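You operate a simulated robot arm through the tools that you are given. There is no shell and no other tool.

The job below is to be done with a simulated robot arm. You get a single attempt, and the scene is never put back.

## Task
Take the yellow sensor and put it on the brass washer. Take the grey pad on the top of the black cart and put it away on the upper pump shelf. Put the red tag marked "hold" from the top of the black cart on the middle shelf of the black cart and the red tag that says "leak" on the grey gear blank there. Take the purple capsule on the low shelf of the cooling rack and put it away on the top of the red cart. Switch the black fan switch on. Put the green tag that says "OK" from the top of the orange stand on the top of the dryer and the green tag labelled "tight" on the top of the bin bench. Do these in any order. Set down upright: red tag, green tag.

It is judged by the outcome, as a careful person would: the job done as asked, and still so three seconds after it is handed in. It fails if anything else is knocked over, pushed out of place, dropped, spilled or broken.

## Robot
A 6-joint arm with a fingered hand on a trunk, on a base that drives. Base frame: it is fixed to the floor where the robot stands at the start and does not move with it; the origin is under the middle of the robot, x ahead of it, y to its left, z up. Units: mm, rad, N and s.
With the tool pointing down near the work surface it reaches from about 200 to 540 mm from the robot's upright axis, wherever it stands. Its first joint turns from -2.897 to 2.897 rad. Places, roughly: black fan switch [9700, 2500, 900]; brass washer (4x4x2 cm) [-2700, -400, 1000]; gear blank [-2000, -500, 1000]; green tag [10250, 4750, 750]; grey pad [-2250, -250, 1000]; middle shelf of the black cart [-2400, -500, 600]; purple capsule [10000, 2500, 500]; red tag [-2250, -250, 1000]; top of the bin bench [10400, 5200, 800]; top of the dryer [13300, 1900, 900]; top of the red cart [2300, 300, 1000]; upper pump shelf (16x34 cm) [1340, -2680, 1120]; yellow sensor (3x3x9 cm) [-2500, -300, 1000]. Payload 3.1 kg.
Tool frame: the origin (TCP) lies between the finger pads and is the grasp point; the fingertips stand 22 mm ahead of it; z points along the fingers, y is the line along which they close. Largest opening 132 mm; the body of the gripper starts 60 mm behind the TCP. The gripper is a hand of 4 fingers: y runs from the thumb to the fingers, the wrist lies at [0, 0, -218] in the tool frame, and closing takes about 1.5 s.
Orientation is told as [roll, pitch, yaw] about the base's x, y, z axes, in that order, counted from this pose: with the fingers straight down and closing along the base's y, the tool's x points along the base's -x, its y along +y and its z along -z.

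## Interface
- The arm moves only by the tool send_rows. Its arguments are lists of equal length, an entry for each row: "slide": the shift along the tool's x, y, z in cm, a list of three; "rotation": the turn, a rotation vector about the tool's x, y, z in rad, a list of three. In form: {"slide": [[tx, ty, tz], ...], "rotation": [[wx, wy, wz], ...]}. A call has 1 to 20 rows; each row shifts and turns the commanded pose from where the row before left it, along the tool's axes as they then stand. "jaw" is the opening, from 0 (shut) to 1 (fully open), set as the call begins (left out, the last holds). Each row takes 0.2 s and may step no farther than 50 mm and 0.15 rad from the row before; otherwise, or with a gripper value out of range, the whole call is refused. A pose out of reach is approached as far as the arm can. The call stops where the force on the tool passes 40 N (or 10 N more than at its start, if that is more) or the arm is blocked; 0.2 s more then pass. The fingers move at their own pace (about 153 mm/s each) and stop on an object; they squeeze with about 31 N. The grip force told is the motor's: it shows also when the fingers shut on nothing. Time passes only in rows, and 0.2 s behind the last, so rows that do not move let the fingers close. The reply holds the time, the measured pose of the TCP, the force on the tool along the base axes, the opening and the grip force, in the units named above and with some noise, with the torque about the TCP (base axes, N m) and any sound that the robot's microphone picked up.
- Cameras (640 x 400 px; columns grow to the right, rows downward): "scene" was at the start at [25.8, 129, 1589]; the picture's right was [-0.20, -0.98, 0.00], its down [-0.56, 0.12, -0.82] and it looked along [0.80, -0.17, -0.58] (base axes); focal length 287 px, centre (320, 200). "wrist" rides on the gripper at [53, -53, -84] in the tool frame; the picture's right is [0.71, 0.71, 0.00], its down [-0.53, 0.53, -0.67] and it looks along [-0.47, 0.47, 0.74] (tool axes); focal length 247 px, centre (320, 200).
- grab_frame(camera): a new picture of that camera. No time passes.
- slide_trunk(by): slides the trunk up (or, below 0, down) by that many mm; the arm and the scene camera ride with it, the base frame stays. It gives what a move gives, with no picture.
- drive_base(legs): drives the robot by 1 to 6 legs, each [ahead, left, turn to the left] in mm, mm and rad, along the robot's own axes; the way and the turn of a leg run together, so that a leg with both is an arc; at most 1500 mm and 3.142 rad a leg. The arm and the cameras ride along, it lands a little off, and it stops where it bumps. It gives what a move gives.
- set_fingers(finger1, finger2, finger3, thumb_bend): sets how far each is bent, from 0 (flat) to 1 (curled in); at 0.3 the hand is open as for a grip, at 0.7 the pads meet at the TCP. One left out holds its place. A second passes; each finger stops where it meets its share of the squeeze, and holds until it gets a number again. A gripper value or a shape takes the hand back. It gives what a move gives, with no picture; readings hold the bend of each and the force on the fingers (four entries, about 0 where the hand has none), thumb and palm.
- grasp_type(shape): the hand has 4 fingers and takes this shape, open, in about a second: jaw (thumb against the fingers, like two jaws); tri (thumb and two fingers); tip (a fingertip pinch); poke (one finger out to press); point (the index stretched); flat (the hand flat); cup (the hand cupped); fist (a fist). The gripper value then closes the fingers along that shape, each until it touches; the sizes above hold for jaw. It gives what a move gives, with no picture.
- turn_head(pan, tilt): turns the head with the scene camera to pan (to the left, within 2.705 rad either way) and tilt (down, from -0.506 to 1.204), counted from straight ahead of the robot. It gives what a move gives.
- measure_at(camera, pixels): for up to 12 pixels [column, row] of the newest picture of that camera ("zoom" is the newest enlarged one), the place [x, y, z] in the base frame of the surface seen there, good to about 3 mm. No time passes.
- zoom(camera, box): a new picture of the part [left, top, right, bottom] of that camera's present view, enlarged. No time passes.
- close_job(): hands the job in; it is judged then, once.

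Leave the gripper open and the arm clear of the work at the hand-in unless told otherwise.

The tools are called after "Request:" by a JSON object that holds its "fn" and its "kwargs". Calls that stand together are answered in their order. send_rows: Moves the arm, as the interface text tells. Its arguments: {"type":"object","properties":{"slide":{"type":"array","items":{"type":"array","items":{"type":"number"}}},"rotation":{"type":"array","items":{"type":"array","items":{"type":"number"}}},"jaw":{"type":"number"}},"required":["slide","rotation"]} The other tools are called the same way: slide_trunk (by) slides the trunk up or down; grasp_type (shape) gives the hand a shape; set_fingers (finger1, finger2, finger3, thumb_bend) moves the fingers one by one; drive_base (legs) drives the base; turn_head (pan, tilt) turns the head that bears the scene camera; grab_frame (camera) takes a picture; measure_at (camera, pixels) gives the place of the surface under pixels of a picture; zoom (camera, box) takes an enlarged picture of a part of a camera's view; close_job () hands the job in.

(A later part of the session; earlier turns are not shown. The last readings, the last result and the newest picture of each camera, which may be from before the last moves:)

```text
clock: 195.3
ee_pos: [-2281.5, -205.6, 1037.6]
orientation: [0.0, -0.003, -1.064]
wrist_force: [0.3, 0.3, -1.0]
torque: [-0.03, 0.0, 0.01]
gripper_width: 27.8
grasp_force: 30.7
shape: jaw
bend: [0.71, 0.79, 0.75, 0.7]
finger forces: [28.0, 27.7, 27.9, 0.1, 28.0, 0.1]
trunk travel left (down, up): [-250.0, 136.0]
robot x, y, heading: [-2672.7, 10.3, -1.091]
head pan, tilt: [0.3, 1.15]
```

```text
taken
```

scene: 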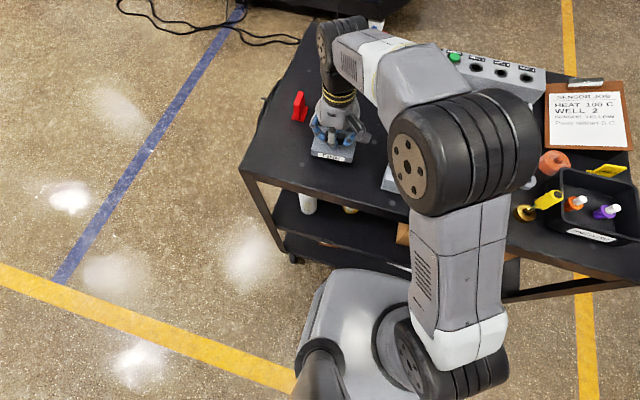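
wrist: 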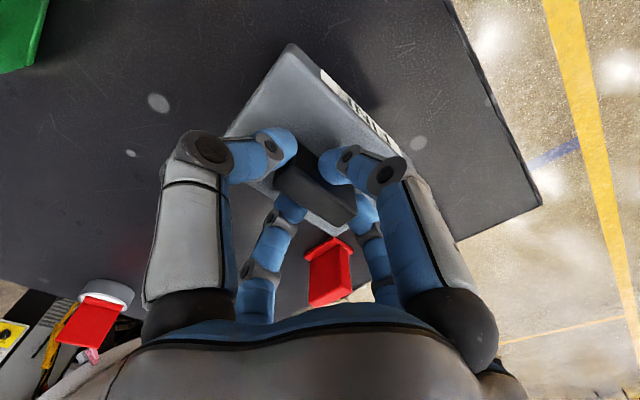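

The pad is held, the sensor still stands. I lift to about 1180, then swing the hand back to the robot's front.

Request:
{"fn": "send_rows", "kwargs": {"slide": [[0, 0, -3.5], [0, 0, -3.5], [0, 0, -3.5], [0, 0, -3.5], [0.5, -4.8, 0], [0.5, -4.8, 0], [0.5, -4.8, 0], [0.5, -4.8, 0], [0.5, -4.8, 0], [0, 0, 0]], "rotation": [[0, 0, 0], [0, 0, 0], [0, 0, 0], [0, 0, 0], [0, 0, 0], [0, 0, 0], [0, 0, 0], [0, 0, 0], [0, 0, 0], [0, 0, 0]]}}

Request:
{"fn": "turn_head", "kwargs": {"pan": 2.2, "tilt": 0.4}}

Request:
{"fn": "grab_frame", "kwargs": {"camera": "scene"}}

```text
clock: 197.5
ee_pos: [-2504.2, -298.5, 1179.1]
orientation: [0.003, -0.003, -1.065]
wrist_force: [-0.1, 0.1, -1.7]
torque: [0.0, 0.01, -0.02]
gripper_width: 27.9
grasp_force: 30.7
shape: jaw
bend: [0.71, 0.79, 0.75, 0.7]
finger forces: [27.8, 27.8, 28.0, 0.1, 28.1, 0.1]
trunk travel left (down, up): [-250.0, 136.0]
robot x, y, heading: [-2669.8, 7.2, -1.093]
head pan, tilt: [0.3, 1.15]
```

```text
clock: 199.4
ee_pos: [-2503.6, -299.0, 1179.7]
orientation: [0.001, -0.004, -1.065]
wrist_force: [-0.1, -0.7, -1.8]
torque: [0.0, -0.01, 0.0]
gripper_width: 27.9
grasp_force: 31.0
shape: jaw
bend: [0.71, 0.79, 0.75, 0.7]
finger forces: [27.8, 27.7, 28.0, 0.0, 28.1, 0.1]
trunk travel left (down, up): [-250.0, 136.0]
robot x, y, heading: [-2671.8, 9.3, -1.092]
head pan, tilt: [2.201, 0.4]
```

```text
taken
```

scene: 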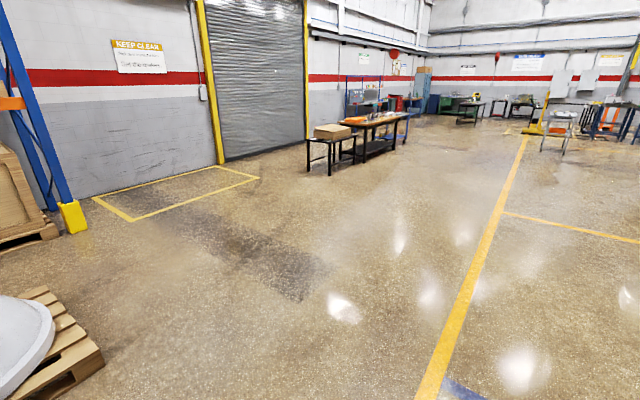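

I back straight away from the cart by 530 mm, then turn left to heading 0 and drive along x in the free aisle.

Request:
{"fn": "drive_base", "kwargs": {"legs": [[-530, 0, 0], [0, 0, 1.092], [1450, 0, 0], [1450, 0, 0]]}}

Request:
{"fn": "turn_head", "kwargs": {"pan": -0.9, "tilt": 0.35}}

Request:
{"fn": "grab_frame", "kwargs": {"camera": "scene"}}

```text
clock: 218.9
ee_pos: [353.0, 521.5, 1179.5]
orientation: [0.002, -0.002, 0.023]
wrist_force: [-1.3, 0.2, -0.9]
torque: [0.02, 0.01, -0.01]
gripper_width: 28.0
grasp_force: 31.4
shape: jaw
bend: [0.71, 0.79, 0.75, 0.7]
finger forces: [27.7, 27.8, 28.0, 0.0, 28.1, 0.0]
trunk travel left (down, up): [-250.0, 136.0]
robot x, y, heading: [3.4, 516.5, -0.001]
head pan, tilt: [2.201, 0.4]
```

```text
clock: 221.6
ee_pos: [351.8, 522.3, 1179.6]
orientation: [0.002, -0.002, 0.024]
wrist_force: [0.4, 0.4, -1.9]
torque: [0.01, 0.0, -0.02]
gripper_width: 27.9
grasp_force: 30.4
shape: jaw
bend: [0.71, 0.79, 0.75, 0.7]
finger forces: [27.8, 27.8, 28.0, 0.0, 28.1, 0.0]
trunk travel left (down, up): [-250.0, 136.0]
robot x, y, heading: [0.8, 516.2, -0.0]
head pan, tilt: [-0.901, 0.351]
```

```text
taken
```

scene: 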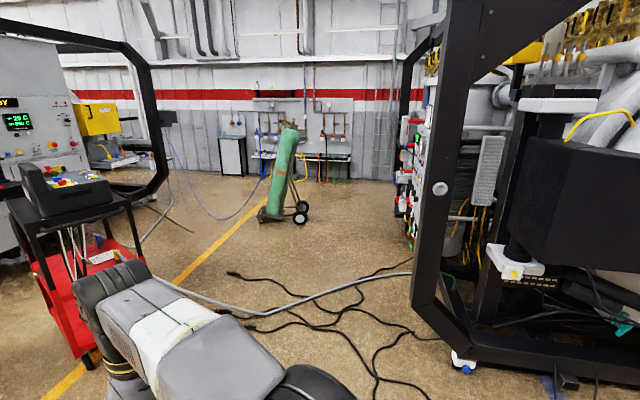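

The pump shelf should appear near (400,140). I zoom there.

Request:
{"fn": "zoom", "kwargs": {"camera": "scene", "box": [352, 90, 480, 250]}}

Request:
{"fn": "measure_at", "kwargs": {"camera": "scene", "pixels": [[410, 130], [405, 180], [410, 210], [330, 270], [460, 355], [425, 300], [430, 150], [300, 200], [270, 215], [400, 270]]}}

```text
2.50 times, centred on (416, 170) of scene
```

zoom: 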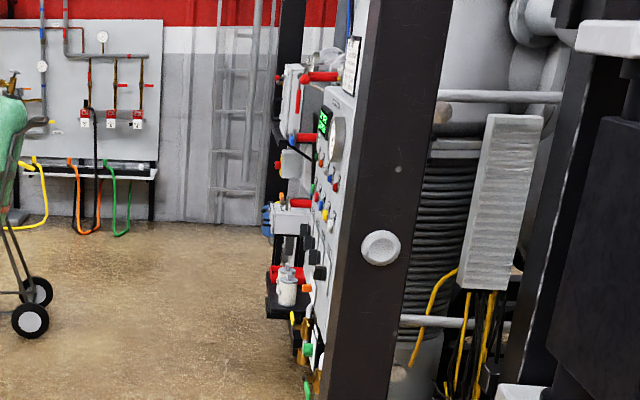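

```text
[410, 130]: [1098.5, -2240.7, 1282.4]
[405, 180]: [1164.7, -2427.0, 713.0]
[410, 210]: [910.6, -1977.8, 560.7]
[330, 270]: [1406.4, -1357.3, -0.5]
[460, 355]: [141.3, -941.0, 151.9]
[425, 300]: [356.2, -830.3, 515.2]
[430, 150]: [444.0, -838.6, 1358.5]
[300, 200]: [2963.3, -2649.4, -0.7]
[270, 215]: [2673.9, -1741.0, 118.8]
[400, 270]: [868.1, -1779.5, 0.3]
```

The shelf is on the far side of a panel facing +x; hoses lie on the floor between. I look at the floor there more closely before choosing a path.

Request:
{"fn": "turn_head", "kwargs": {"pan": -0.8, "tilt": 0.6}}

Request:
{"fn": "grab_frame", "kwargs": {"camera": "scene"}}

Request:
{"fn": "measure_at", "kwargs": {"camera": "scene", "pixels": [[200, 215], [240, 240], [300, 222], [350, 200], [290, 250], [330, 290], [380, 230], [270, 190], [170, 180], [130, 160], [180, 100], [230, 150]]}}

```text
clock: 222.4
ee_pos: [351.7, 523.2, 1178.7]
orientation: [0.003, -0.002, 0.023]
wrist_force: [0.4, 0.1, -1.8]
torque: [0.0, -0.02, -0.02]
gripper_width: 28.0
grasp_force: 31.3
shape: jaw
bend: [0.71, 0.79, 0.75, 0.7]
finger forces: [27.8, 27.8, 28.0, 0.1, 28.1, 0.0]
trunk travel left (down, up): [-250.0, 136.0]
robot x, y, heading: [-1.6, 514.7, -0.0]
head pan, tilt: [-0.799, 0.6]
```

```text
taken
```

scene: 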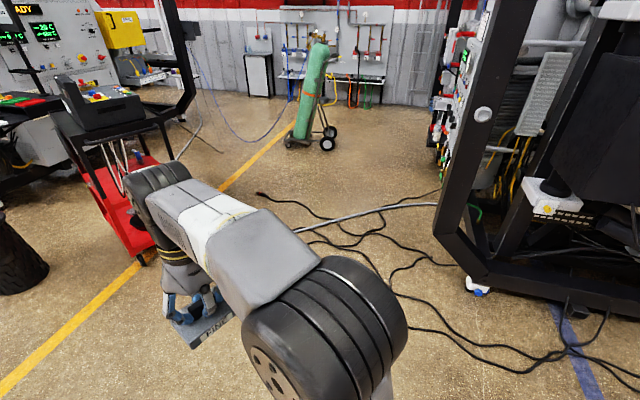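

```text
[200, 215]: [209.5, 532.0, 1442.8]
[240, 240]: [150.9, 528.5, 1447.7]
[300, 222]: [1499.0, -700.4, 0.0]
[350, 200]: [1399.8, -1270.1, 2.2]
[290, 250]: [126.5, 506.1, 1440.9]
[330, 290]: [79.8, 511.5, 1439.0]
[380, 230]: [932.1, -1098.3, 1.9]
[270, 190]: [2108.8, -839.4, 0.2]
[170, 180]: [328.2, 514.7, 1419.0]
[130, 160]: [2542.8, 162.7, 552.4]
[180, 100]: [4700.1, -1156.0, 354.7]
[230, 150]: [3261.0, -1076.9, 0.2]
```

The hoses lie flat on the floor (about 2 mm). I measure the red cart and the cylinder trolley feet for a clear lane between the red cart and the vessel frame.

Request:
{"fn": "measure_at", "kwargs": {"camera": "scene", "pixels": [[141, 262], [130, 230], [160, 265], [288, 147], [328, 148], [442, 192], [466, 290], [450, 240], [437, 130], [440, 150]]}}

```text
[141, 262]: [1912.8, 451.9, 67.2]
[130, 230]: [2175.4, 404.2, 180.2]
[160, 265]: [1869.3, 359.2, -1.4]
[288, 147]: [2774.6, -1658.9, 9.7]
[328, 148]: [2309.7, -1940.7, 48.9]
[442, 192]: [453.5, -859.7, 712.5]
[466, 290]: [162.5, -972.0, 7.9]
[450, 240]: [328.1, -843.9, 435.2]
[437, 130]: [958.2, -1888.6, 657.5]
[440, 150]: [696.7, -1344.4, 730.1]
```

A lane is free. I drive to about (1200,-184), turn right by 1.3 rad, and go on to about (1650,-1400), then look.

Request:
{"fn": "drive_base", "kwargs": {"legs": [[1200, -700, 0], [0, 0, -1.3], [1292, 108, 0]]}}

Request:
{"fn": "turn_head", "kwargs": {"pan": -0.5, "tilt": 0.4}}

Request:
{"fn": "grab_frame", "kwargs": {"camera": "scene"}}

```text
clock: 238.6
ee_pos: [1738.5, -1731.0, 1179.1]
orientation: [0.002, -0.001, -1.272]
wrist_force: [-1.3, 0.5, -1.2]
torque: [0.01, 0.0, 0.0]
gripper_width: 28.0
grasp_force: 30.9
shape: jaw
bend: [0.71, 0.79, 0.75, 0.7]
finger forces: [27.5, 27.9, 28.0, 0.1, 28.1, 0.0]
trunk travel left (down, up): [-250.0, 136.0]
robot x, y, heading: [1637.2, -1395.3, -1.3]
head pan, tilt: [-0.799, 0.6]
```

```text
clock: 239.4
ee_pos: [1737.7, -1729.9, 1180.0]
orientation: [0.002, -0.003, -1.274]
wrist_force: [-1.0, 0.4, -1.8]
torque: [-0.01, -0.03, 0.01]
gripper_width: 27.8
grasp_force: 31.3
shape: jaw
bend: [0.71, 0.79, 0.75, 0.7]
finger forces: [27.4, 28.0, 28.0, 0.1, 28.2, 0.1]
trunk travel left (down, up): [-250.0, 136.0]
robot x, y, heading: [1635.1, -1391.3, -1.305]
head pan, tilt: [-0.499, 0.4]
```

```text
taken
```

scene: 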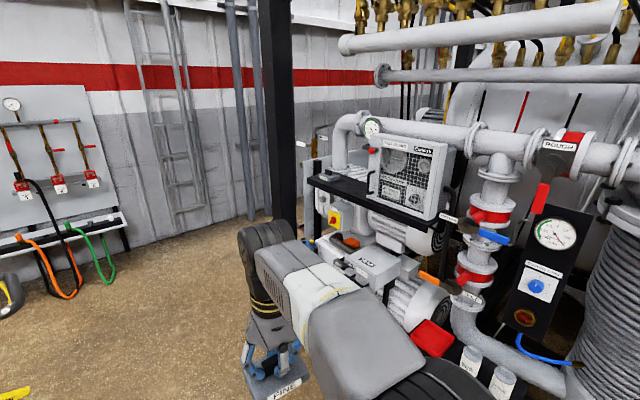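

I see the pump stand with a black upper shelf near (340,185). I zoom and measure.

Request:
{"fn": "zoom", "kwargs": {"camera": "scene", "box": [290, 110, 482, 230]}}

Request:
{"fn": "measure_at", "kwargs": {"camera": "scene", "pixels": [[315, 180], [340, 185], [355, 190], [370, 195], [430, 215], [345, 200], [325, 170], [350, 175], [310, 220], [380, 160], [420, 200], [435, 150]]}}

```text
3.33 times, centred on (386, 170) of scene
```

zoom: 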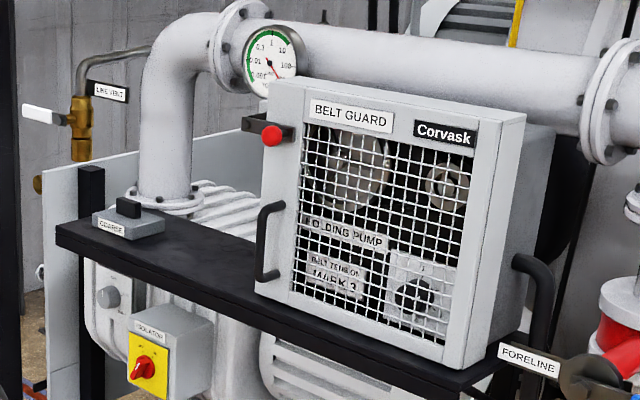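

```text
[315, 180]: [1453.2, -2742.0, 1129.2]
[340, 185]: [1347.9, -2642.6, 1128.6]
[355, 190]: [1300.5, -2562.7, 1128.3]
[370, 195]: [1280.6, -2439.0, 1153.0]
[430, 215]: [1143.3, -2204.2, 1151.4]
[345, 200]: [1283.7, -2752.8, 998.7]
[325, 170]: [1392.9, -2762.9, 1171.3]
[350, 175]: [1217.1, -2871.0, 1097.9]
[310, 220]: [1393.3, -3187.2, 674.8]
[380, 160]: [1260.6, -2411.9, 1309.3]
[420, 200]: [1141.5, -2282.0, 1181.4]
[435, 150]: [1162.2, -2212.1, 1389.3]
```

The upper shelf's top is at 1128.5; a "COARSE" pad sits at its left end, the belt-guard box at right, free space between. I raise the trunk 100 mm for safety, then drive closer.

Request:
{"fn": "measure_at", "kwargs": {"camera": "scene", "pixels": [[275, 150], [280, 190], [50, 240], [185, 150], [250, 130], [410, 330], [520, 230]]}}

Request:
{"fn": "slide_trunk", "kwargs": {"by": 100}}

Request:
{"fn": "drive_base", "kwargs": {"legs": [[992, -40, 0]]}}

Request:
{"fn": "turn_head", "kwargs": {"pan": -1.3, "tilt": 0.6}}

Request:
{"fn": "grab_frame", "kwargs": {"camera": "scene"}}

```text
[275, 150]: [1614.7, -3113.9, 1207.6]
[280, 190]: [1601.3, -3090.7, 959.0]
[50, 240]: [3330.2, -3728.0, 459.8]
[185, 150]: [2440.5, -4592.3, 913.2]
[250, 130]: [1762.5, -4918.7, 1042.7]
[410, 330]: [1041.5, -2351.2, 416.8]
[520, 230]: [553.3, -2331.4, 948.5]
```

```text
clock: 240.7
ee_pos: [1738.5, -1729.6, 1280.7]
orientation: [0.002, -0.001, -1.274]
wrist_force: [-0.6, -0.3, -2.3]
torque: [0.0, 0.01, -0.04]
gripper_width: 27.9
grasp_force: 31.1
shape: jaw
bend: [0.71, 0.79, 0.75, 0.7]
finger forces: [27.4, 27.9, 28.0, 0.0, 28.1, 0.0]
trunk travel left (down, up): [-350.0, 36.0]
robot x, y, heading: [1640.2, -1395.7, -1.297]
head pan, tilt: [-0.499, 0.4]
```

```text
clock: 245.9
ee_pos: [1967.3, -2714.5, 1280.5]
orientation: [0.001, -0.001, -1.278]
wrist_force: [0.4, -0.3, -1.6]
torque: [0.02, 0.02, 0.01]
gripper_width: 27.6
grasp_force: 31.1
shape: jaw
bend: [0.71, 0.79, 0.75, 0.7]
finger forces: [27.4, 28.0, 28.0, 0.0, 28.2, 0.1]
trunk travel left (down, up): [-350.0, 36.0]
robot x, y, heading: [1867.0, -2374.3, -1.31]
head pan, tilt: [-0.499, 0.4]
```

```text
clock: 247.1
ee_pos: [1967.9, -2715.2, 1280.2]
orientation: [0.001, -0.002, -1.278]
wrist_force: [-0.2, -0.2, -2.0]
torque: [0.03, 0.02, 0.0]
gripper_width: 27.6
grasp_force: 31.1
shape: jaw
bend: [0.71, 0.79, 0.75, 0.7]
finger forces: [27.5, 27.9, 28.0, 0.0, 28.2, 0.1]
trunk travel left (down, up): [-350.0, 36.0]
robot x, y, heading: [1871.0, -2378.9, -1.304]
head pan, tilt: [-1.3, 0.6]
```

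```text
taken
```

scene: 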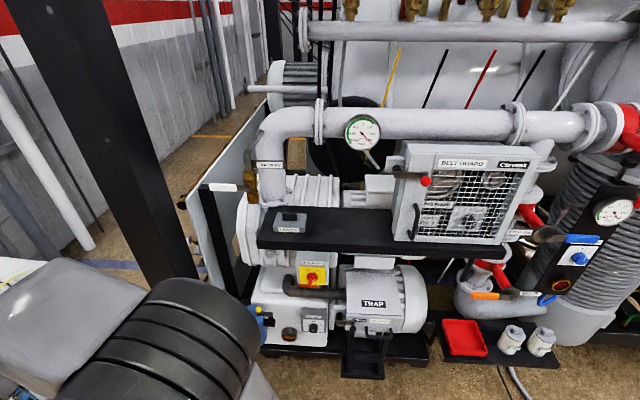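

Now a frontal view: the upper shelf spans (260–500, ~210–245) with COARSE at (290,222) and the belt guard from column 392. I measure edges and the free space.

Request:
{"fn": "zoom", "kwargs": {"camera": "scene", "box": [240, 180, 432, 300]}}

Request:
{"fn": "measure_at", "kwargs": {"camera": "zoom", "pixels": [[65, 200], [200, 210], [400, 215], [510, 220], [130, 105], [260, 100], [400, 115], [330, 160], [460, 160], [150, 120], [150, 155], [105, 165]]}}

Request:
{"fn": "measure_at", "kwargs": {"camera": "zoom", "pixels": [[210, 165], [215, 125], [240, 180], [505, 140], [515, 180], [300, 110], [350, 105], [450, 115], [370, 70], [450, 70], [300, 60], [245, 70]]}}

```text
3.33 times, centred on (336, 240) of scene
```

zoom: 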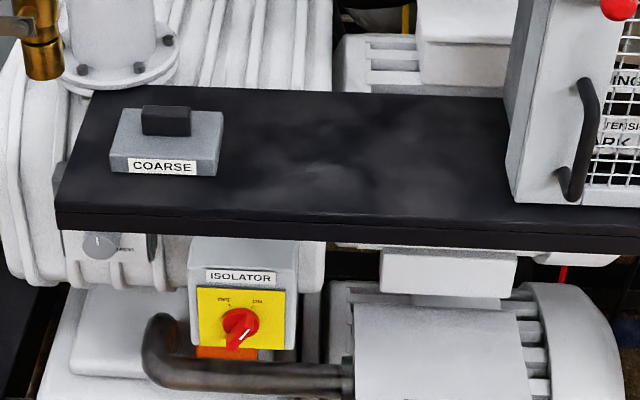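

```text
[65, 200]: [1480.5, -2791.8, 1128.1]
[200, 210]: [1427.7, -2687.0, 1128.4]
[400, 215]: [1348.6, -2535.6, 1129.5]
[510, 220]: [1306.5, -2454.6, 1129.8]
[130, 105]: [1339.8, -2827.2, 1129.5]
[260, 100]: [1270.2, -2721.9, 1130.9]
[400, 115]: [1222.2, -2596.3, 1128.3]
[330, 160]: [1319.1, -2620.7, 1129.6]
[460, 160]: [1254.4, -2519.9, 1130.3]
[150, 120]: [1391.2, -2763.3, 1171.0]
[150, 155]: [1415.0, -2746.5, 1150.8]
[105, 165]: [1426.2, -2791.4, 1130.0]
```

```text
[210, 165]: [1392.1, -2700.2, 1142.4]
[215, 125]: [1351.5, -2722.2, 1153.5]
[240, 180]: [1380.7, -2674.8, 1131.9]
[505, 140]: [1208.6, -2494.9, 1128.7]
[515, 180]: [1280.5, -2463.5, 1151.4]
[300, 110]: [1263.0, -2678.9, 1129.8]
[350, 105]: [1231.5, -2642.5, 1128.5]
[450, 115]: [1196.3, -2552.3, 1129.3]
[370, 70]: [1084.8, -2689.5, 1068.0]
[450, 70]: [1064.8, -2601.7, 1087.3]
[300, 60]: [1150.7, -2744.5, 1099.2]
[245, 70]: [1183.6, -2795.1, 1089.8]
```

Free shelf part is 262 mm wide between COARSE and the box; target center (1293,-2604,1129). I check the pipe and gauge above/behind for hand clearance.

Request:
{"fn": "measure_at", "kwargs": {"camera": "scene", "pixels": [[300, 125], [340, 120], [362, 133], [380, 145], [420, 125], [480, 125], [330, 200], [380, 190], [295, 150], [340, 185], [395, 165], [400, 148]]}}

```text
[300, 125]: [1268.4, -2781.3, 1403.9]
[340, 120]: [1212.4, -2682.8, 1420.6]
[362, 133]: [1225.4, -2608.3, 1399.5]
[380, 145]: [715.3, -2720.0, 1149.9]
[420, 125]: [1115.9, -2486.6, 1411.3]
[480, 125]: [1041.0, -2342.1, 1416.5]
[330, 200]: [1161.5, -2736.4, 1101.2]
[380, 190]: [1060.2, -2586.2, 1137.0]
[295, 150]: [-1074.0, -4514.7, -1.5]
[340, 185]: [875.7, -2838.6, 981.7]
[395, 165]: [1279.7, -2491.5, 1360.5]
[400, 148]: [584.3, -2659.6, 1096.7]
```

I'll place it a bit forward and left (about (1322,-2621)) to stay clear of the gauge. I check the low parts in front for base clearance.

Request:
{"fn": "measure_at", "kwargs": {"camera": "scene", "pixels": [[380, 375], [345, 372], [430, 362], [555, 365], [450, 345], [265, 350], [410, 362], [300, 352]]}}

```text
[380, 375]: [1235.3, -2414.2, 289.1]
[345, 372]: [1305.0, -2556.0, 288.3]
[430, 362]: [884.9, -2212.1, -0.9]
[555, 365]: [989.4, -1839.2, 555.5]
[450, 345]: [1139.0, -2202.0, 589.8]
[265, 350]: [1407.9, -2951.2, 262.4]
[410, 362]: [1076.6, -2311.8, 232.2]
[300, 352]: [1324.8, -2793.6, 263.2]
```

Nothing low protrudes beyond the shelf front. I turn right 1.358 rad to face the shelf and move to 400 mm from its front edge.

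Request:
{"fn": "drive_base", "kwargs": {"legs": [[0, 0, -1.358], [120, -35, 0]]}}

Request:
{"fn": "turn_head", "kwargs": {"pan": 0.0, "tilt": 0.7}}

Request:
{"fn": "grab_frame", "kwargs": {"camera": "scene"}}

Request:
{"fn": "grab_frame", "kwargs": {"camera": "wrist"}}

```text
clock: 251.6
ee_pos: [1442.1, -2583.7, 1280.5]
orientation: [0.003, -0.001, -2.606]
wrist_force: [-0.1, 0.0, -1.7]
torque: [0.0, 0.01, 0.04]
gripper_width: 27.7
grasp_force: 31.2
shape: jaw
bend: [0.71, 0.79, 0.75, 0.7]
finger forces: [27.3, 27.9, 28.2, 0.1, 28.1, 0.0]
trunk travel left (down, up): [-350.0, 36.0]
robot x, y, heading: [1742.6, -2405.7, -2.632]
head pan, tilt: [-1.3, 0.6]
```

```text
clock: 253.1
ee_pos: [1443.4, -2581.6, 1281.4]
orientation: [0.002, 0.0, -2.604]
wrist_force: [0.9, 0.1, -1.3]
torque: [-0.02, 0.01, -0.02]
gripper_width: 27.8
grasp_force: 31.0
shape: jaw
bend: [0.71, 0.79, 0.75, 0.7]
finger forces: [27.3, 27.9, 28.1, 0.0, 28.2, 0.0]
trunk travel left (down, up): [-350.0, 36.0]
robot x, y, heading: [1743.4, -2410.0, -2.637]
head pan, tilt: [0.0, 0.7]
```

```text
taken
```

scene: 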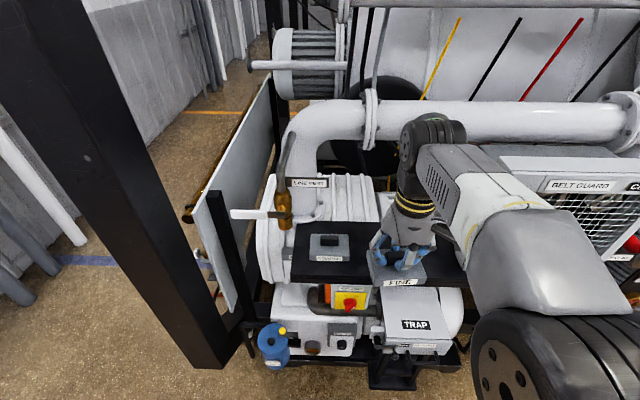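

```text
taken
```

wrist: 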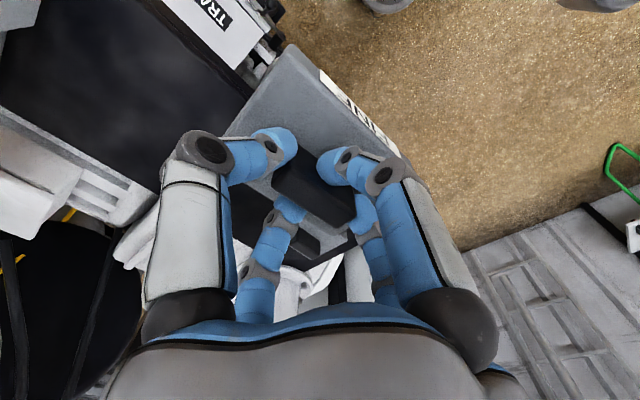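

The pad label faces the robot; target is left-center of the free area. I align the yaw, move forward 135 mm over the shelf at this height and check.

Request:
{"fn": "send_rows", "kwargs": {"slide": [[0, 0, 0], [-3.4, -0.54, 0], [-3.4, -0.54, 0], [-3.4, -0.54, 0], [-3.3, -0.55, 0], [0, 0, 0], [0, 0, 0]], "rotation": [[0, 0, 0.06], [0, 0, 0], [0, 0, 0], [0, 0, 0], [0, 0, 0], [0, 0, 0], [0, 0, 0]]}}

Request:
{"fn": "grab_frame", "kwargs": {"camera": "scene"}}

Request:
{"fn": "grab_frame", "kwargs": {"camera": "wrist"}}

```text
clock: 254.7
ee_pos: [1313.4, -2625.8, 1280.7]
orientation: [0.001, 0.0, -2.666]
wrist_force: [0.8, -0.3, -1.6]
torque: [-0.01, -0.01, 0.0]
gripper_width: 27.9
grasp_force: 30.9
shape: jaw
bend: [0.71, 0.79, 0.75, 0.7]
finger forces: [27.1, 28.0, 28.1, 0.1, 28.2, 0.0]
trunk travel left (down, up): [-350.0, 36.0]
robot x, y, heading: [1746.3, -2407.1, -2.633]
head pan, tilt: [0.0, 0.7]
```

```text
taken
```

scene: 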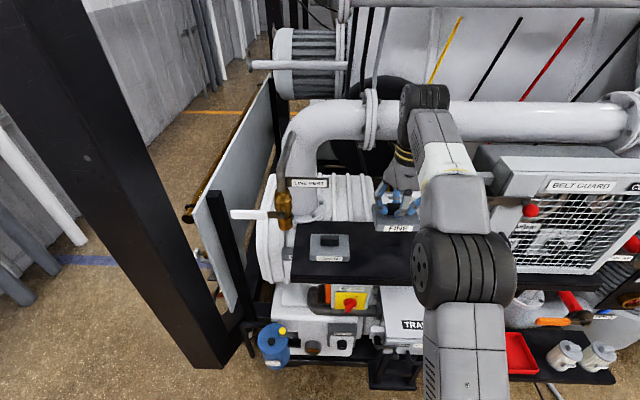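

```text
taken
```

wrist: 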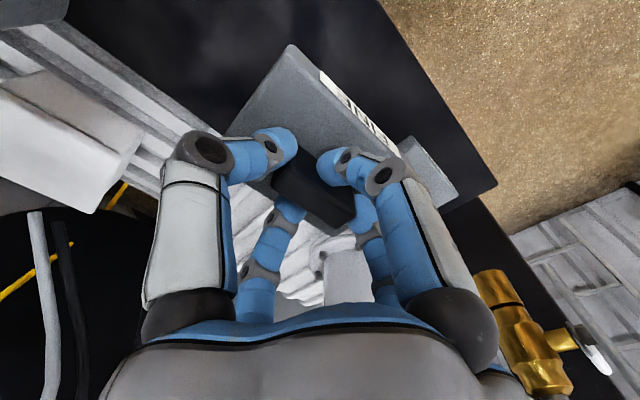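

Over the free shelf part. I lower 85 mm, watching force.

Request:
{"fn": "send_rows", "kwargs": {"slide": [[0, 0, 2.5], [0, 0, 2.5], [0, 0, 2.0], [0, 0, 1.5], [0, 0, 0]], "rotation": [[0, 0, 0], [0, 0, 0], [0, 0, 0], [0, 0, 0], [0, 0, 0]]}}

Request:
{"fn": "zoom", "kwargs": {"camera": "scene", "box": [290, 170, 482, 290]}}

Request:
{"fn": "grab_frame", "kwargs": {"camera": "wrist"}}

```text
clock: 255.9
ee_pos: [1311.5, -2625.8, 1196.0]
orientation: [0.002, -0.002, -2.667]
wrist_force: [-0.4, 0.3, -1.3]
torque: [-0.02, -0.01, 0.01]
gripper_width: 27.6
grasp_force: 31.0
shape: jaw
bend: [0.71, 0.79, 0.75, 0.7]
finger forces: [27.3, 27.9, 28.2, 0.0, 28.1, 0.0]
trunk travel left (down, up): [-350.0, 36.0]
robot x, y, heading: [1744.4, -2405.0, -2.633]
head pan, tilt: [0.0, 0.7]
```

```text
3.33 times, centred on (386, 230) of scene
```

zoom: 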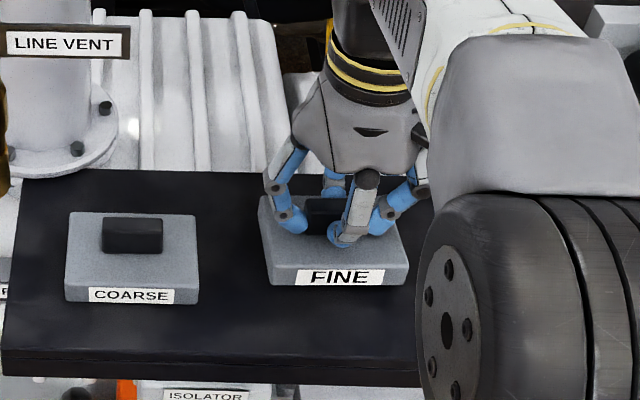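

```text
taken
```

wrist: 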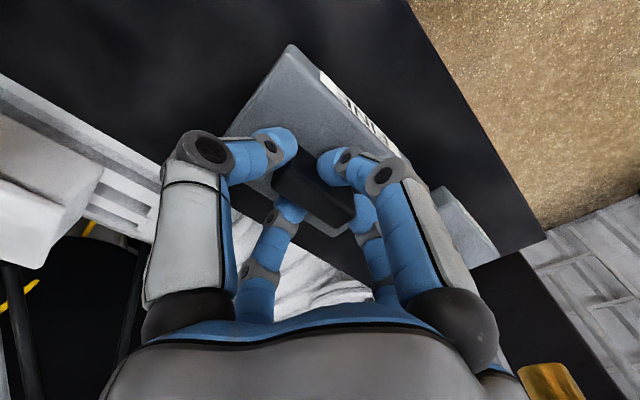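

Pad hovers beside COARSE. I lower 15 mm more, then creep to contact.

Request:
{"fn": "send_rows", "kwargs": {"slide": [[0, 0, 0.8], [0, 0, 0.6], [0, 0, 0]], "rotation": [[0, 0, 0], [0, 0, 0], [0, 0, 0]]}}

Request:
{"fn": "send_rows", "kwargs": {"slide": [[0, 0, 0.1], [0, 0, 0.1], [0, 0, 0]], "rotation": [[0, 0, 0], [0, 0, 0], [0, 0, 0]]}}

```text
clock: 256.7
ee_pos: [1311.6, -2626.1, 1182.9]
orientation: [0.004, -0.001, -2.668]
wrist_force: [-0.7, 0.3, -1.3]
torque: [-0.01, 0.02, 0.0]
gripper_width: 27.8
grasp_force: 31.3
shape: jaw
bend: [0.71, 0.79, 0.75, 0.7]
finger forces: [27.3, 28.0, 28.1, 0.0, 28.2, 0.1]
trunk travel left (down, up): [-350.0, 36.0]
robot x, y, heading: [1745.3, -2403.4, -2.629]
head pan, tilt: [0.0, 0.7]
```

```text
clock: 257.5
ee_pos: [1312.7, -2625.2, 1179.9]
orientation: [0.001, -0.004, -2.667]
wrist_force: [-0.7, 0.3, -1.5]
torque: [0.02, 0.04, 0.0]
gripper_width: 27.7
grasp_force: 30.9
shape: jaw
bend: [0.71, 0.79, 0.75, 0.7]
finger forces: [27.3, 27.9, 28.0, 0.0, 28.1, 0.1]
trunk travel left (down, up): [-350.0, 36.0]
robot x, y, heading: [1747.4, -2408.1, -2.635]
head pan, tilt: [0.0, 0.7]
```

Request:
{"fn": "send_rows", "kwargs": {"slide": [[0, 0, 0.1], [0, 0, 0.1], [0, 0, 0]], "rotation": [[0, 0, 0], [0, 0, 0], [0, 0, 0]]}}

```text
clock: 258.3
ee_pos: [1313.8, -2625.0, 1177.4]
orientation: [0.002, -0.001, -2.667]
wrist_force: [0.6, 0.3, 0.6]
torque: [0.07, 0.09, -0.01]
gripper_width: 27.7
grasp_force: 31.1
shape: jaw
bend: [0.71, 0.79, 0.75, 0.7]
finger forces: [27.4, 28.1, 28.4, 0.0, 28.5, 0.0]
trunk travel left (down, up): [-350.0, 36.0]
robot x, y, heading: [1746.0, -2406.1, -2.633]
head pan, tilt: [0.0, 0.7]
```

Contact begins. One more millimetre, then I open and rise.

Request:
{"fn": "send_rows", "kwargs": {"slide": [[0, 0, 0.08], [0, 0, 0]], "rotation": [[0, 0, 0], [0, 0, 0]]}}

Request:
{"fn": "send_rows", "kwargs": {"slide": [[0, 0, 0], [0, 0, 0], [0, 0, 0], [0, 0, 0]], "rotation": [[0, 0, 0], [0, 0, 0], [0, 0, 0], [0, 0, 0]], "jaw": 0.6}}

Request:
{"fn": "send_rows", "kwargs": {"slide": [[0, 0, -1], [0, 0, -2.5], [0, 0, -3], [0, 0, -3], [0, 0, 0]], "rotation": [[0, 0, 0], [0, 0, 0], [0, 0, 0], [0, 0, 0], [0, 0, 0]]}}

Request:
{"fn": "zoom", "kwargs": {"camera": "scene", "box": [290, 170, 482, 290]}}

Request:
{"fn": "grab_frame", "kwargs": {"camera": "wrist"}}

```text
clock: 258.9
ee_pos: [1311.8, -2625.9, 1178.5]
orientation: [0.004, -0.005, -2.666]
wrist_force: [-1.4, -0.1, 5.1]
torque: [0.05, 0.05, -0.05]
gripper_width: 28.0
grasp_force: 31.0
shape: jaw
bend: [0.71, 0.79, 0.75, 0.7]
finger forces: [27.6, 28.3, 28.8, 0.0, 29.1, 0.0]
trunk travel left (down, up): [-350.0, 36.0]
robot x, y, heading: [1747.8, -2406.8, -2.632]
head pan, tilt: [0.0, 0.7]
```

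```text
clock: 259.9
ee_pos: [1312.3, -2626.1, 1177.3]
orientation: [0.001, -0.003, -2.667]
wrist_force: [-0.2, -0.5, 0.6]
torque: [-0.01, 0.0, -0.02]
gripper_width: 78.6
grasp_force: 0.1
shape: jaw
bend: [0.32, 0.32, 0.32, 0.7]
finger forces: [0.0, 0.0, 0.0, 0.0, 0.0, 0.0]
trunk travel left (down, up): [-350.0, 36.0]
robot x, y, heading: [1747.1, -2404.7, -2.635]
head pan, tilt: [0.0, 0.7]
```

```text
clock: 261.1
ee_pos: [1312.8, -2625.2, 1272.0]
orientation: [0.003, -0.001, -2.666]
wrist_force: [0.2, -0.5, -0.4]
torque: [0.02, -0.02, 0.01]
gripper_width: 78.7
grasp_force: 0.1
shape: jaw
bend: [0.32, 0.32, 0.32, 0.7]
finger forces: [0.1, 0.0, 0.0, 0.0, 0.0, 0.0]
trunk travel left (down, up): [-350.0, 36.0]
robot x, y, heading: [1744.3, -2405.3, -2.63]
head pan, tilt: [0.0, 0.7]
```

```text
3.33 times, centred on (386, 230) of scene
```

zoom: 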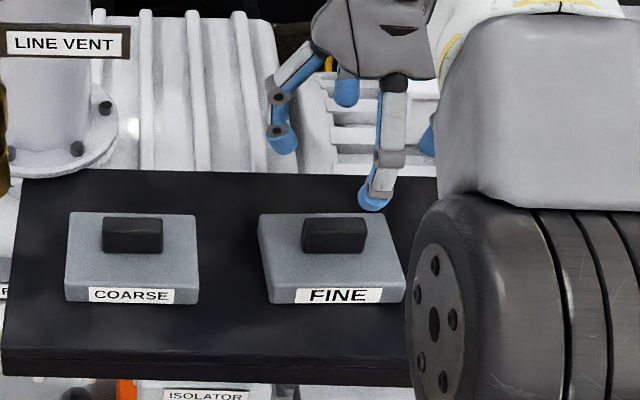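

```text
taken
```

wrist: 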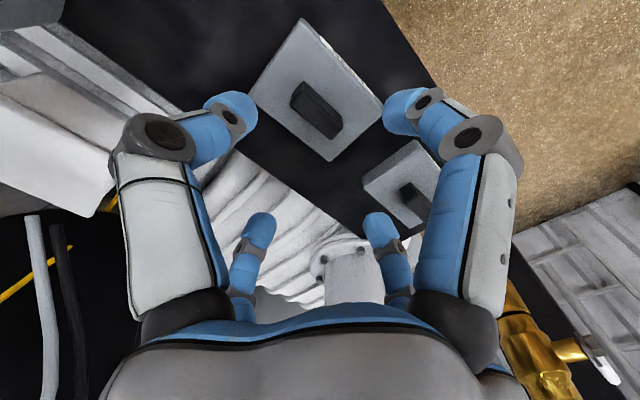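

FINE stands on the upper pump shelf. I retract the hand, back away, and turn toward +x to see the way to the other area.

Request:
{"fn": "send_rows", "kwargs": {"slide": [[4, 0, 0], [4, 0, 0], [4, 0, 0], [0, 0, 0]], "rotation": [[0, 0, 0], [0, 0, 0], [0, 0, 0], [0, 0, 0]], "jaw": 1.0}}

Request:
{"fn": "drive_base", "kwargs": {"legs": [[-350, 0, 0], [0, 0, 2.63]]}}

Request:
{"fn": "turn_head", "kwargs": {"pan": 0.5, "tilt": 0.25}}

Request:
{"fn": "grab_frame", "kwargs": {"camera": "scene"}}

```text
clock: 262.1
ee_pos: [1417.6, -2571.4, 1272.3]
orientation: [0.001, -0.002, -2.668]
wrist_force: [-0.7, 0.0, -0.8]
torque: [0.02, 0.03, 0.0]
gripper_width: 132.1
grasp_force: 0.0
shape: jaw
bend: [0.3, 0.3, 0.3, 0.3]
finger forces: [0.0, 0.0, 0.0, 0.1, 0.0, 0.0]
trunk travel left (down, up): [-350.0, 36.0]
robot x, y, heading: [1745.2, -2405.8, -2.627]
head pan, tilt: [0.0, 0.7]
```

```text
clock: 270.6
ee_pos: [2417.1, -2246.8, 1271.8]
orientation: [0.002, -0.001, -0.014]
wrist_force: [0.4, -0.1, 0.3]
torque: [0.01, 0.03, 0.02]
gripper_width: 132.0
grasp_force: 0.1
shape: jaw
bend: [0.3, 0.3, 0.3, 0.3]
finger forces: [0.0, 0.0, 0.1, 0.0, 0.1, 0.1]
trunk travel left (down, up): [-350.0, 36.0]
robot x, y, heading: [2050.4, -2238.1, 0.018]
head pan, tilt: [0.0, 0.7]
```

```text
clock: 271.6
ee_pos: [2418.0, -2244.4, 1272.0]
orientation: [0.001, -0.002, -0.014]
wrist_force: [0.1, 0.7, 0.5]
torque: [0.0, 0.01, 0.01]
gripper_width: 132.0
grasp_force: 0.0
shape: jaw
bend: [0.3, 0.3, 0.3, 0.3]
finger forces: [0.1, 0.0, 0.0, 0.0, 0.0, 0.0]
trunk travel left (down, up): [-350.0, 36.0]
robot x, y, heading: [2051.1, -2235.4, 0.019]
head pan, tilt: [0.499, 0.25]
```

```text
taken
```

scene: 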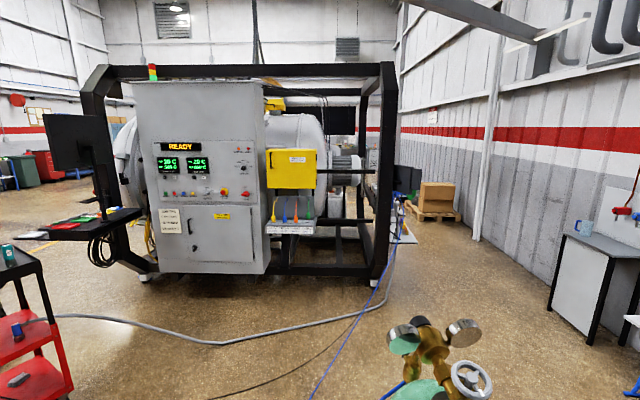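

Another big machine stands ahead; the way to the far area is along the left aisle. I drive back past the red cart to about (500,1300).

Request:
{"fn": "drive_base", "kwargs": {"legs": [[-400, 837, 0], [-450, 1200, 0], [-700, 1300, 0]]}}

Request:
{"fn": "turn_head", "kwargs": {"pan": 0.1, "tilt": 0.3}}

Request:
{"fn": "grab_frame", "kwargs": {"camera": "scene"}}

```text
clock: 289.5
ee_pos: [797.4, 1080.2, 1271.9]
orientation: [0.001, 0.0, -0.018]
wrist_force: [-0.7, 0.0, 0.8]
torque: [-0.04, -0.02, -0.02]
gripper_width: 131.9
grasp_force: 0.2
shape: jaw
bend: [0.3, 0.3, 0.3, 0.3]
finger forces: [0.0, 0.1, 0.0, 0.1, 0.1, 0.0]
trunk travel left (down, up): [-350.0, 36.0]
robot x, y, heading: [436.7, 1090.0, 0.016]
head pan, tilt: [0.499, 0.25]
```

```text
clock: 290.3
ee_pos: [799.7, 1079.9, 1272.0]
orientation: [0.001, -0.001, -0.019]
wrist_force: [-0.4, -0.2, -0.6]
torque: [0.01, 0.0, -0.04]
gripper_width: 131.8
grasp_force: 0.0
shape: jaw
bend: [0.3, 0.3, 0.3, 0.3]
finger forces: [0.1, 0.0, 0.0, 0.1, 0.0, 0.1]
trunk travel left (down, up): [-350.0, 36.0]
robot x, y, heading: [432.9, 1091.7, 0.016]
head pan, tilt: [0.099, 0.3]
```

```text
taken
```

scene: 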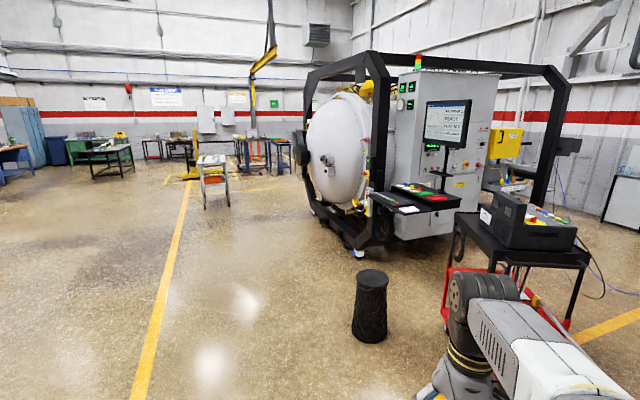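

I measure the vessel's leftmost points, the yellow-orange stand at (213,180), and benches to plan the lane.

Request:
{"fn": "measure_at", "kwargs": {"camera": "scene", "pixels": [[302, 160], [310, 200], [350, 245], [312, 110], [213, 205], [228, 200], [370, 335], [190, 178], [285, 165], [240, 168], [100, 170], [150, 155]]}}

Request:
{"fn": "zoom", "kwargs": {"camera": "scene", "box": [80, 90, 320, 240]}}

```text
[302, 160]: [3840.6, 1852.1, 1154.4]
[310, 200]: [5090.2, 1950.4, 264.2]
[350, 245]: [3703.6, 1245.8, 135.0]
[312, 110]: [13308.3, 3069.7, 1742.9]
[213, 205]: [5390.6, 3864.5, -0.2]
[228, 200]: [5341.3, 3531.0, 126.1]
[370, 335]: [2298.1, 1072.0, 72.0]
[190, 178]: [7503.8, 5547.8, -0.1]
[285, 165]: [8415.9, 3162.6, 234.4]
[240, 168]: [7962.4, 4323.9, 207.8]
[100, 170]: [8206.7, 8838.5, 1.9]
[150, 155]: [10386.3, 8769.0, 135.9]
```

```text
2.67 times, centred on (200, 165) of scene
```

zoom: 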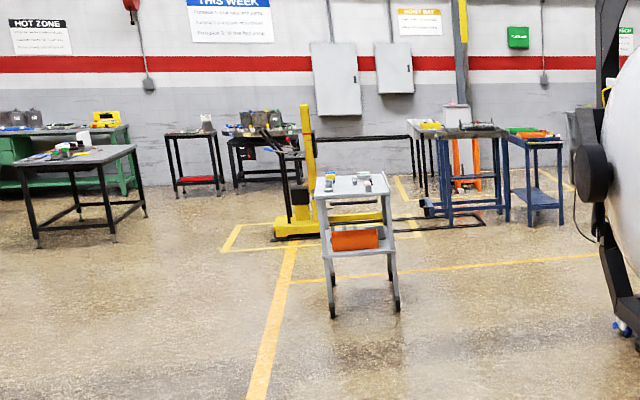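

The lane between the vessel (y up to 1950) and the grey cart (y from 3530) is free. I drive to about (6500,2750) in six legs.

Request:
{"fn": "drive_base", "kwargs": {"legs": [[855, 540, -0.016], [855, 553, 0], [855, 553, 0], [1170, 0, 0], [1170, 0, 0], [1170, 0, 0]]}}

Request:
{"fn": "turn_head", "kwargs": {"pan": 0.0, "tilt": 0.3}}

Request:
{"fn": "grab_frame", "kwargs": {"camera": "scene"}}

```text
clock: 321.9
ee_pos: [6832.0, 2936.2, 1272.1]
orientation: [0.002, -0.003, 0.026]
wrist_force: [-0.5, -0.8, -0.2]
torque: [0.03, 0.01, -0.02]
gripper_width: 132.0
grasp_force: 0.1
shape: jaw
bend: [0.3, 0.3, 0.3, 0.3]
finger forces: [0.0, 0.0, 0.0, 0.0, 0.0, 0.0]
trunk travel left (down, up): [-350.0, 36.0]
robot x, y, heading: [6468.2, 2932.1, 0.057]
head pan, tilt: [0.099, 0.3]
```

```text
clock: 322.6
ee_pos: [6832.0, 2936.5, 1272.4]
orientation: [0.001, -0.002, 0.024]
wrist_force: [0.5, 0.0, -0.6]
torque: [-0.01, 0.01, 0.01]
gripper_width: 131.7
grasp_force: 0.0
shape: jaw
bend: [0.3, 0.3, 0.3, 0.3]
finger forces: [0.0, 0.0, 0.1, 0.1, 0.0, 0.0]
trunk travel left (down, up): [-350.0, 36.0]
robot x, y, heading: [6464.5, 2932.9, 0.063]
head pan, tilt: [0.0, 0.3]
```

```text
taken
```

scene: 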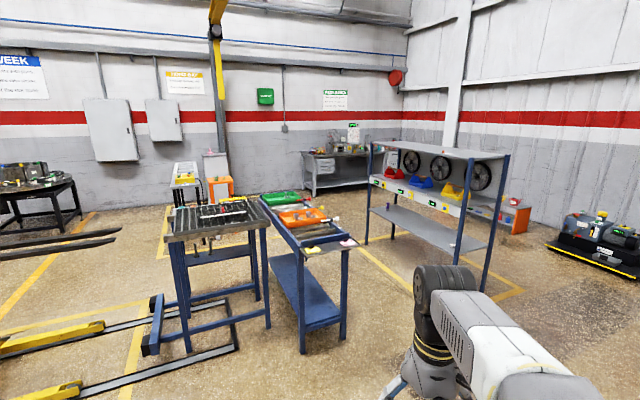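

The cooling rack with three fans stands at (370–510). I zoom on it to find the black fan switch and the purple capsule.

Request:
{"fn": "zoom", "kwargs": {"camera": "scene", "box": [350, 130, 542, 250]}}

Request:
{"fn": "zoom", "kwargs": {"camera": "scene", "box": [150, 120, 342, 240]}}

```text
3.33 times, centred on (446, 190) of scene
```

zoom: 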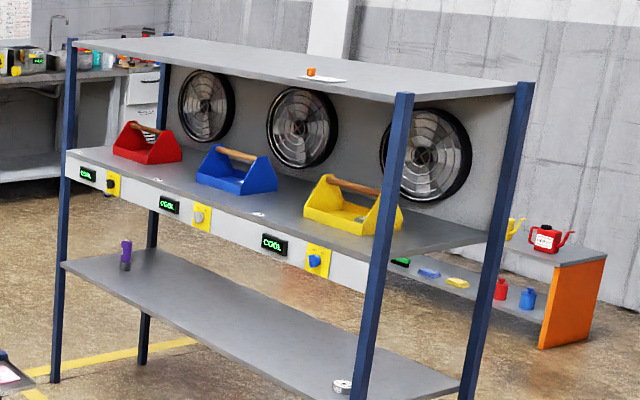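

```text
3.33 times, centred on (246, 180) of scene
```

zoom: 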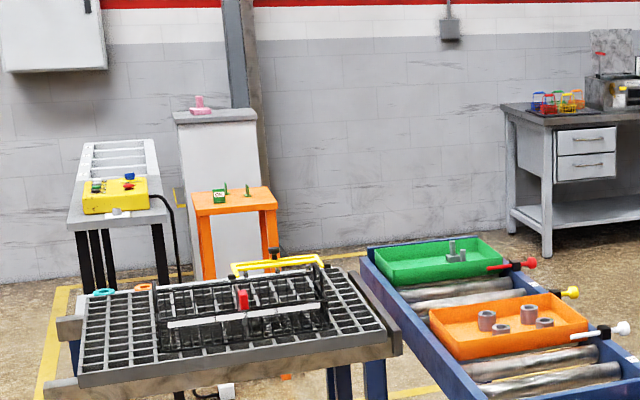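

The black fan switch is the leftmost yellow plate at zoom (112,185) of the first zoom, the purple capsule stands at the left end of the low shelf; green tags stand on the small orange stand. I measure floor positions of the furniture for a path.

Request:
{"fn": "measure_at", "kwargs": {"camera": "scene", "pixels": [[300, 352], [344, 338], [272, 285], [367, 243], [395, 240], [458, 262], [482, 290], [208, 205], [228, 195], [190, 180], [215, 160], [355, 190]]}}

Request:
{"fn": "measure_at", "kwargs": {"camera": "scene", "pixels": [[383, 186], [387, 207], [387, 200], [320, 185], [360, 130], [240, 345], [350, 230], [355, 260], [150, 350], [310, 195], [505, 215], [375, 145]]}}

```text
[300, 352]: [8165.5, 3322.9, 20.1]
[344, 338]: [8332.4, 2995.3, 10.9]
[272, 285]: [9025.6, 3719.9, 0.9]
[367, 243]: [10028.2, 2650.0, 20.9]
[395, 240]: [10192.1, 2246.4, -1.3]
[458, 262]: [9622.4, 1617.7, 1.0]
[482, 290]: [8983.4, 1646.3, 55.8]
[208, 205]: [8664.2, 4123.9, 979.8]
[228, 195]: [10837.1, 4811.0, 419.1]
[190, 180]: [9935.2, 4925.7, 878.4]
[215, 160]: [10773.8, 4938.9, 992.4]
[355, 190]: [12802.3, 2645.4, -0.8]
```

```text
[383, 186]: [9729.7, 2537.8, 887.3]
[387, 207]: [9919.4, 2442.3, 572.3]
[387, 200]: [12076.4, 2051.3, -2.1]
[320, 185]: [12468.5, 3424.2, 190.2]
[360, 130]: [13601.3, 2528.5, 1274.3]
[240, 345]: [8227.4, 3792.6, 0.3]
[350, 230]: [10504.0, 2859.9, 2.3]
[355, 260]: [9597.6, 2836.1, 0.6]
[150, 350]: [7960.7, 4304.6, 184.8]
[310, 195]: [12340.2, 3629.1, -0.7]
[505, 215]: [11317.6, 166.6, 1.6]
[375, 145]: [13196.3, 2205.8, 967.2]
```

The passage between roller cart and rack is about 1.1 m. I drive via (8000,2350) and (8700,2500) to about (9600,3100).

Request:
{"fn": "drive_base", "kwargs": {"legs": [[0, 0, -0.06], [768, -292, 0], [767, -291, 0], [700, 150, 0], [900, 600, 0]]}}

Request:
{"fn": "turn_head", "kwargs": {"pan": 0.9, "tilt": 0.45}}

Request:
{"fn": "grab_frame", "kwargs": {"camera": "scene"}}

```text
clock: 340.1
ee_pos: [9977.7, 3146.4, 1271.5]
orientation: [0.001, -0.001, -0.02]
wrist_force: [0.4, 0.3, 0.2]
torque: [-0.02, -0.01, -0.01]
gripper_width: 132.0
grasp_force: 0.0
shape: jaw
bend: [0.3, 0.3, 0.3, 0.3]
finger forces: [0.0, 0.0, 0.0, 0.0, 0.1, 0.0]
trunk travel left (down, up): [-350.0, 36.0]
robot x, y, heading: [9610.0, 3157.8, 0.015]
head pan, tilt: [0.0, 0.3]
```

```text
clock: 341.3
ee_pos: [9978.3, 3146.9, 1272.0]
orientation: [0.002, -0.003, -0.019]
wrist_force: [-0.2, -0.3, 0.8]
torque: [-0.01, -0.02, 0.02]
gripper_width: 132.0
grasp_force: 0.1
shape: jaw
bend: [0.3, 0.3, 0.3, 0.3]
finger forces: [0.1, 0.1, 0.1, 0.0, 0.0, 0.0]
trunk travel left (down, up): [-350.0, 36.0]
robot x, y, heading: [9609.1, 3152.0, 0.015]
head pan, tilt: [0.901, 0.45]
```

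```text
taken
```

scene: 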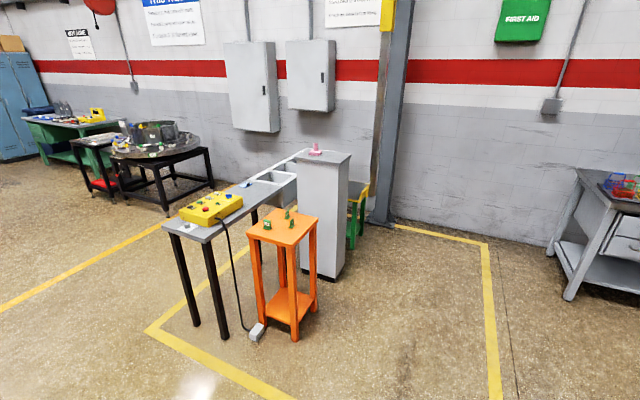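

The orange stand with three green tags and the grey-topped bench with a bin behind it are visible. I zoom in.

Request:
{"fn": "zoom", "kwargs": {"camera": "scene", "box": [160, 140, 352, 260]}}

Request:
{"fn": "measure_at", "kwargs": {"camera": "scene", "pixels": [[250, 232], [283, 245], [318, 220], [280, 215], [165, 225], [205, 240], [240, 215], [300, 165], [258, 195], [320, 155], [205, 335], [295, 338]]}}

```text
3.33 times, centred on (256, 200) of scene
```

zoom: 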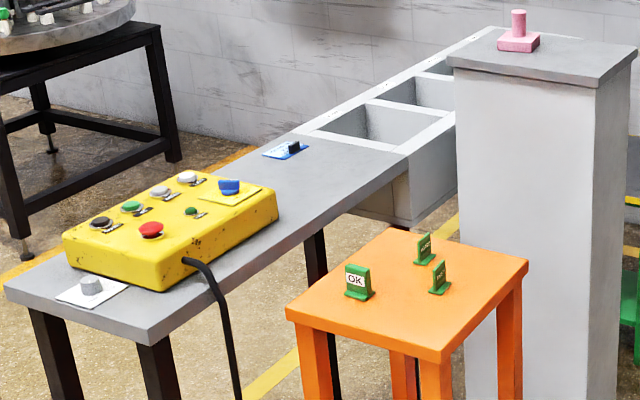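

```text
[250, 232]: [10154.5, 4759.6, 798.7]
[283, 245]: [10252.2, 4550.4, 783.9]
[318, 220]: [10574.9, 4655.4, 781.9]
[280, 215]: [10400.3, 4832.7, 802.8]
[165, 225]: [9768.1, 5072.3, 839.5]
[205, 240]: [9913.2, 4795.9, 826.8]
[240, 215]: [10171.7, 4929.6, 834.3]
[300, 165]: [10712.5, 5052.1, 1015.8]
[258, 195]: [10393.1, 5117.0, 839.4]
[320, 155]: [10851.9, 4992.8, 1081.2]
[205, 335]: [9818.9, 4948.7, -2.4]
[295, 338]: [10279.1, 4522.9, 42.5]
```

I measure the tags and free bench areas in this zoom.

Request:
{"fn": "zoom", "kwargs": {"camera": "scene", "box": [244, 195, 324, 245]}}

Request:
{"fn": "measure_at", "kwargs": {"camera": "zoom", "pixels": [[155, 150], [140, 215], [150, 205], [330, 85], [330, 130], [310, 125], [370, 150], [365, 195], [350, 190], [250, 250], [250, 130], [480, 200]]}}

```text
8.00 times, centred on (284, 220) of scene
```

zoom: 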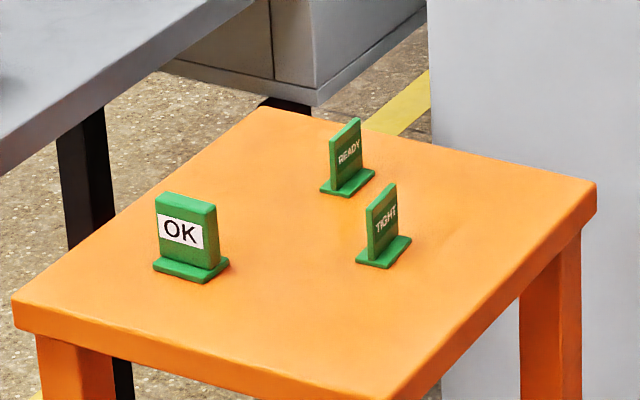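

```text
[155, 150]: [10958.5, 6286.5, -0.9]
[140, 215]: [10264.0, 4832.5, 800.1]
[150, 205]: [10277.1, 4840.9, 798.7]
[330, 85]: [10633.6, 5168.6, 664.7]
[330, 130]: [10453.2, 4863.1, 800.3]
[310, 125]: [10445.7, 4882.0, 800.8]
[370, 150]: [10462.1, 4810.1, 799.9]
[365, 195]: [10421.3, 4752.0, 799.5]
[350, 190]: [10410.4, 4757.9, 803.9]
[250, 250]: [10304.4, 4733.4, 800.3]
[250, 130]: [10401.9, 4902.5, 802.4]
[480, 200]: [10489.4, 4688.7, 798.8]
```

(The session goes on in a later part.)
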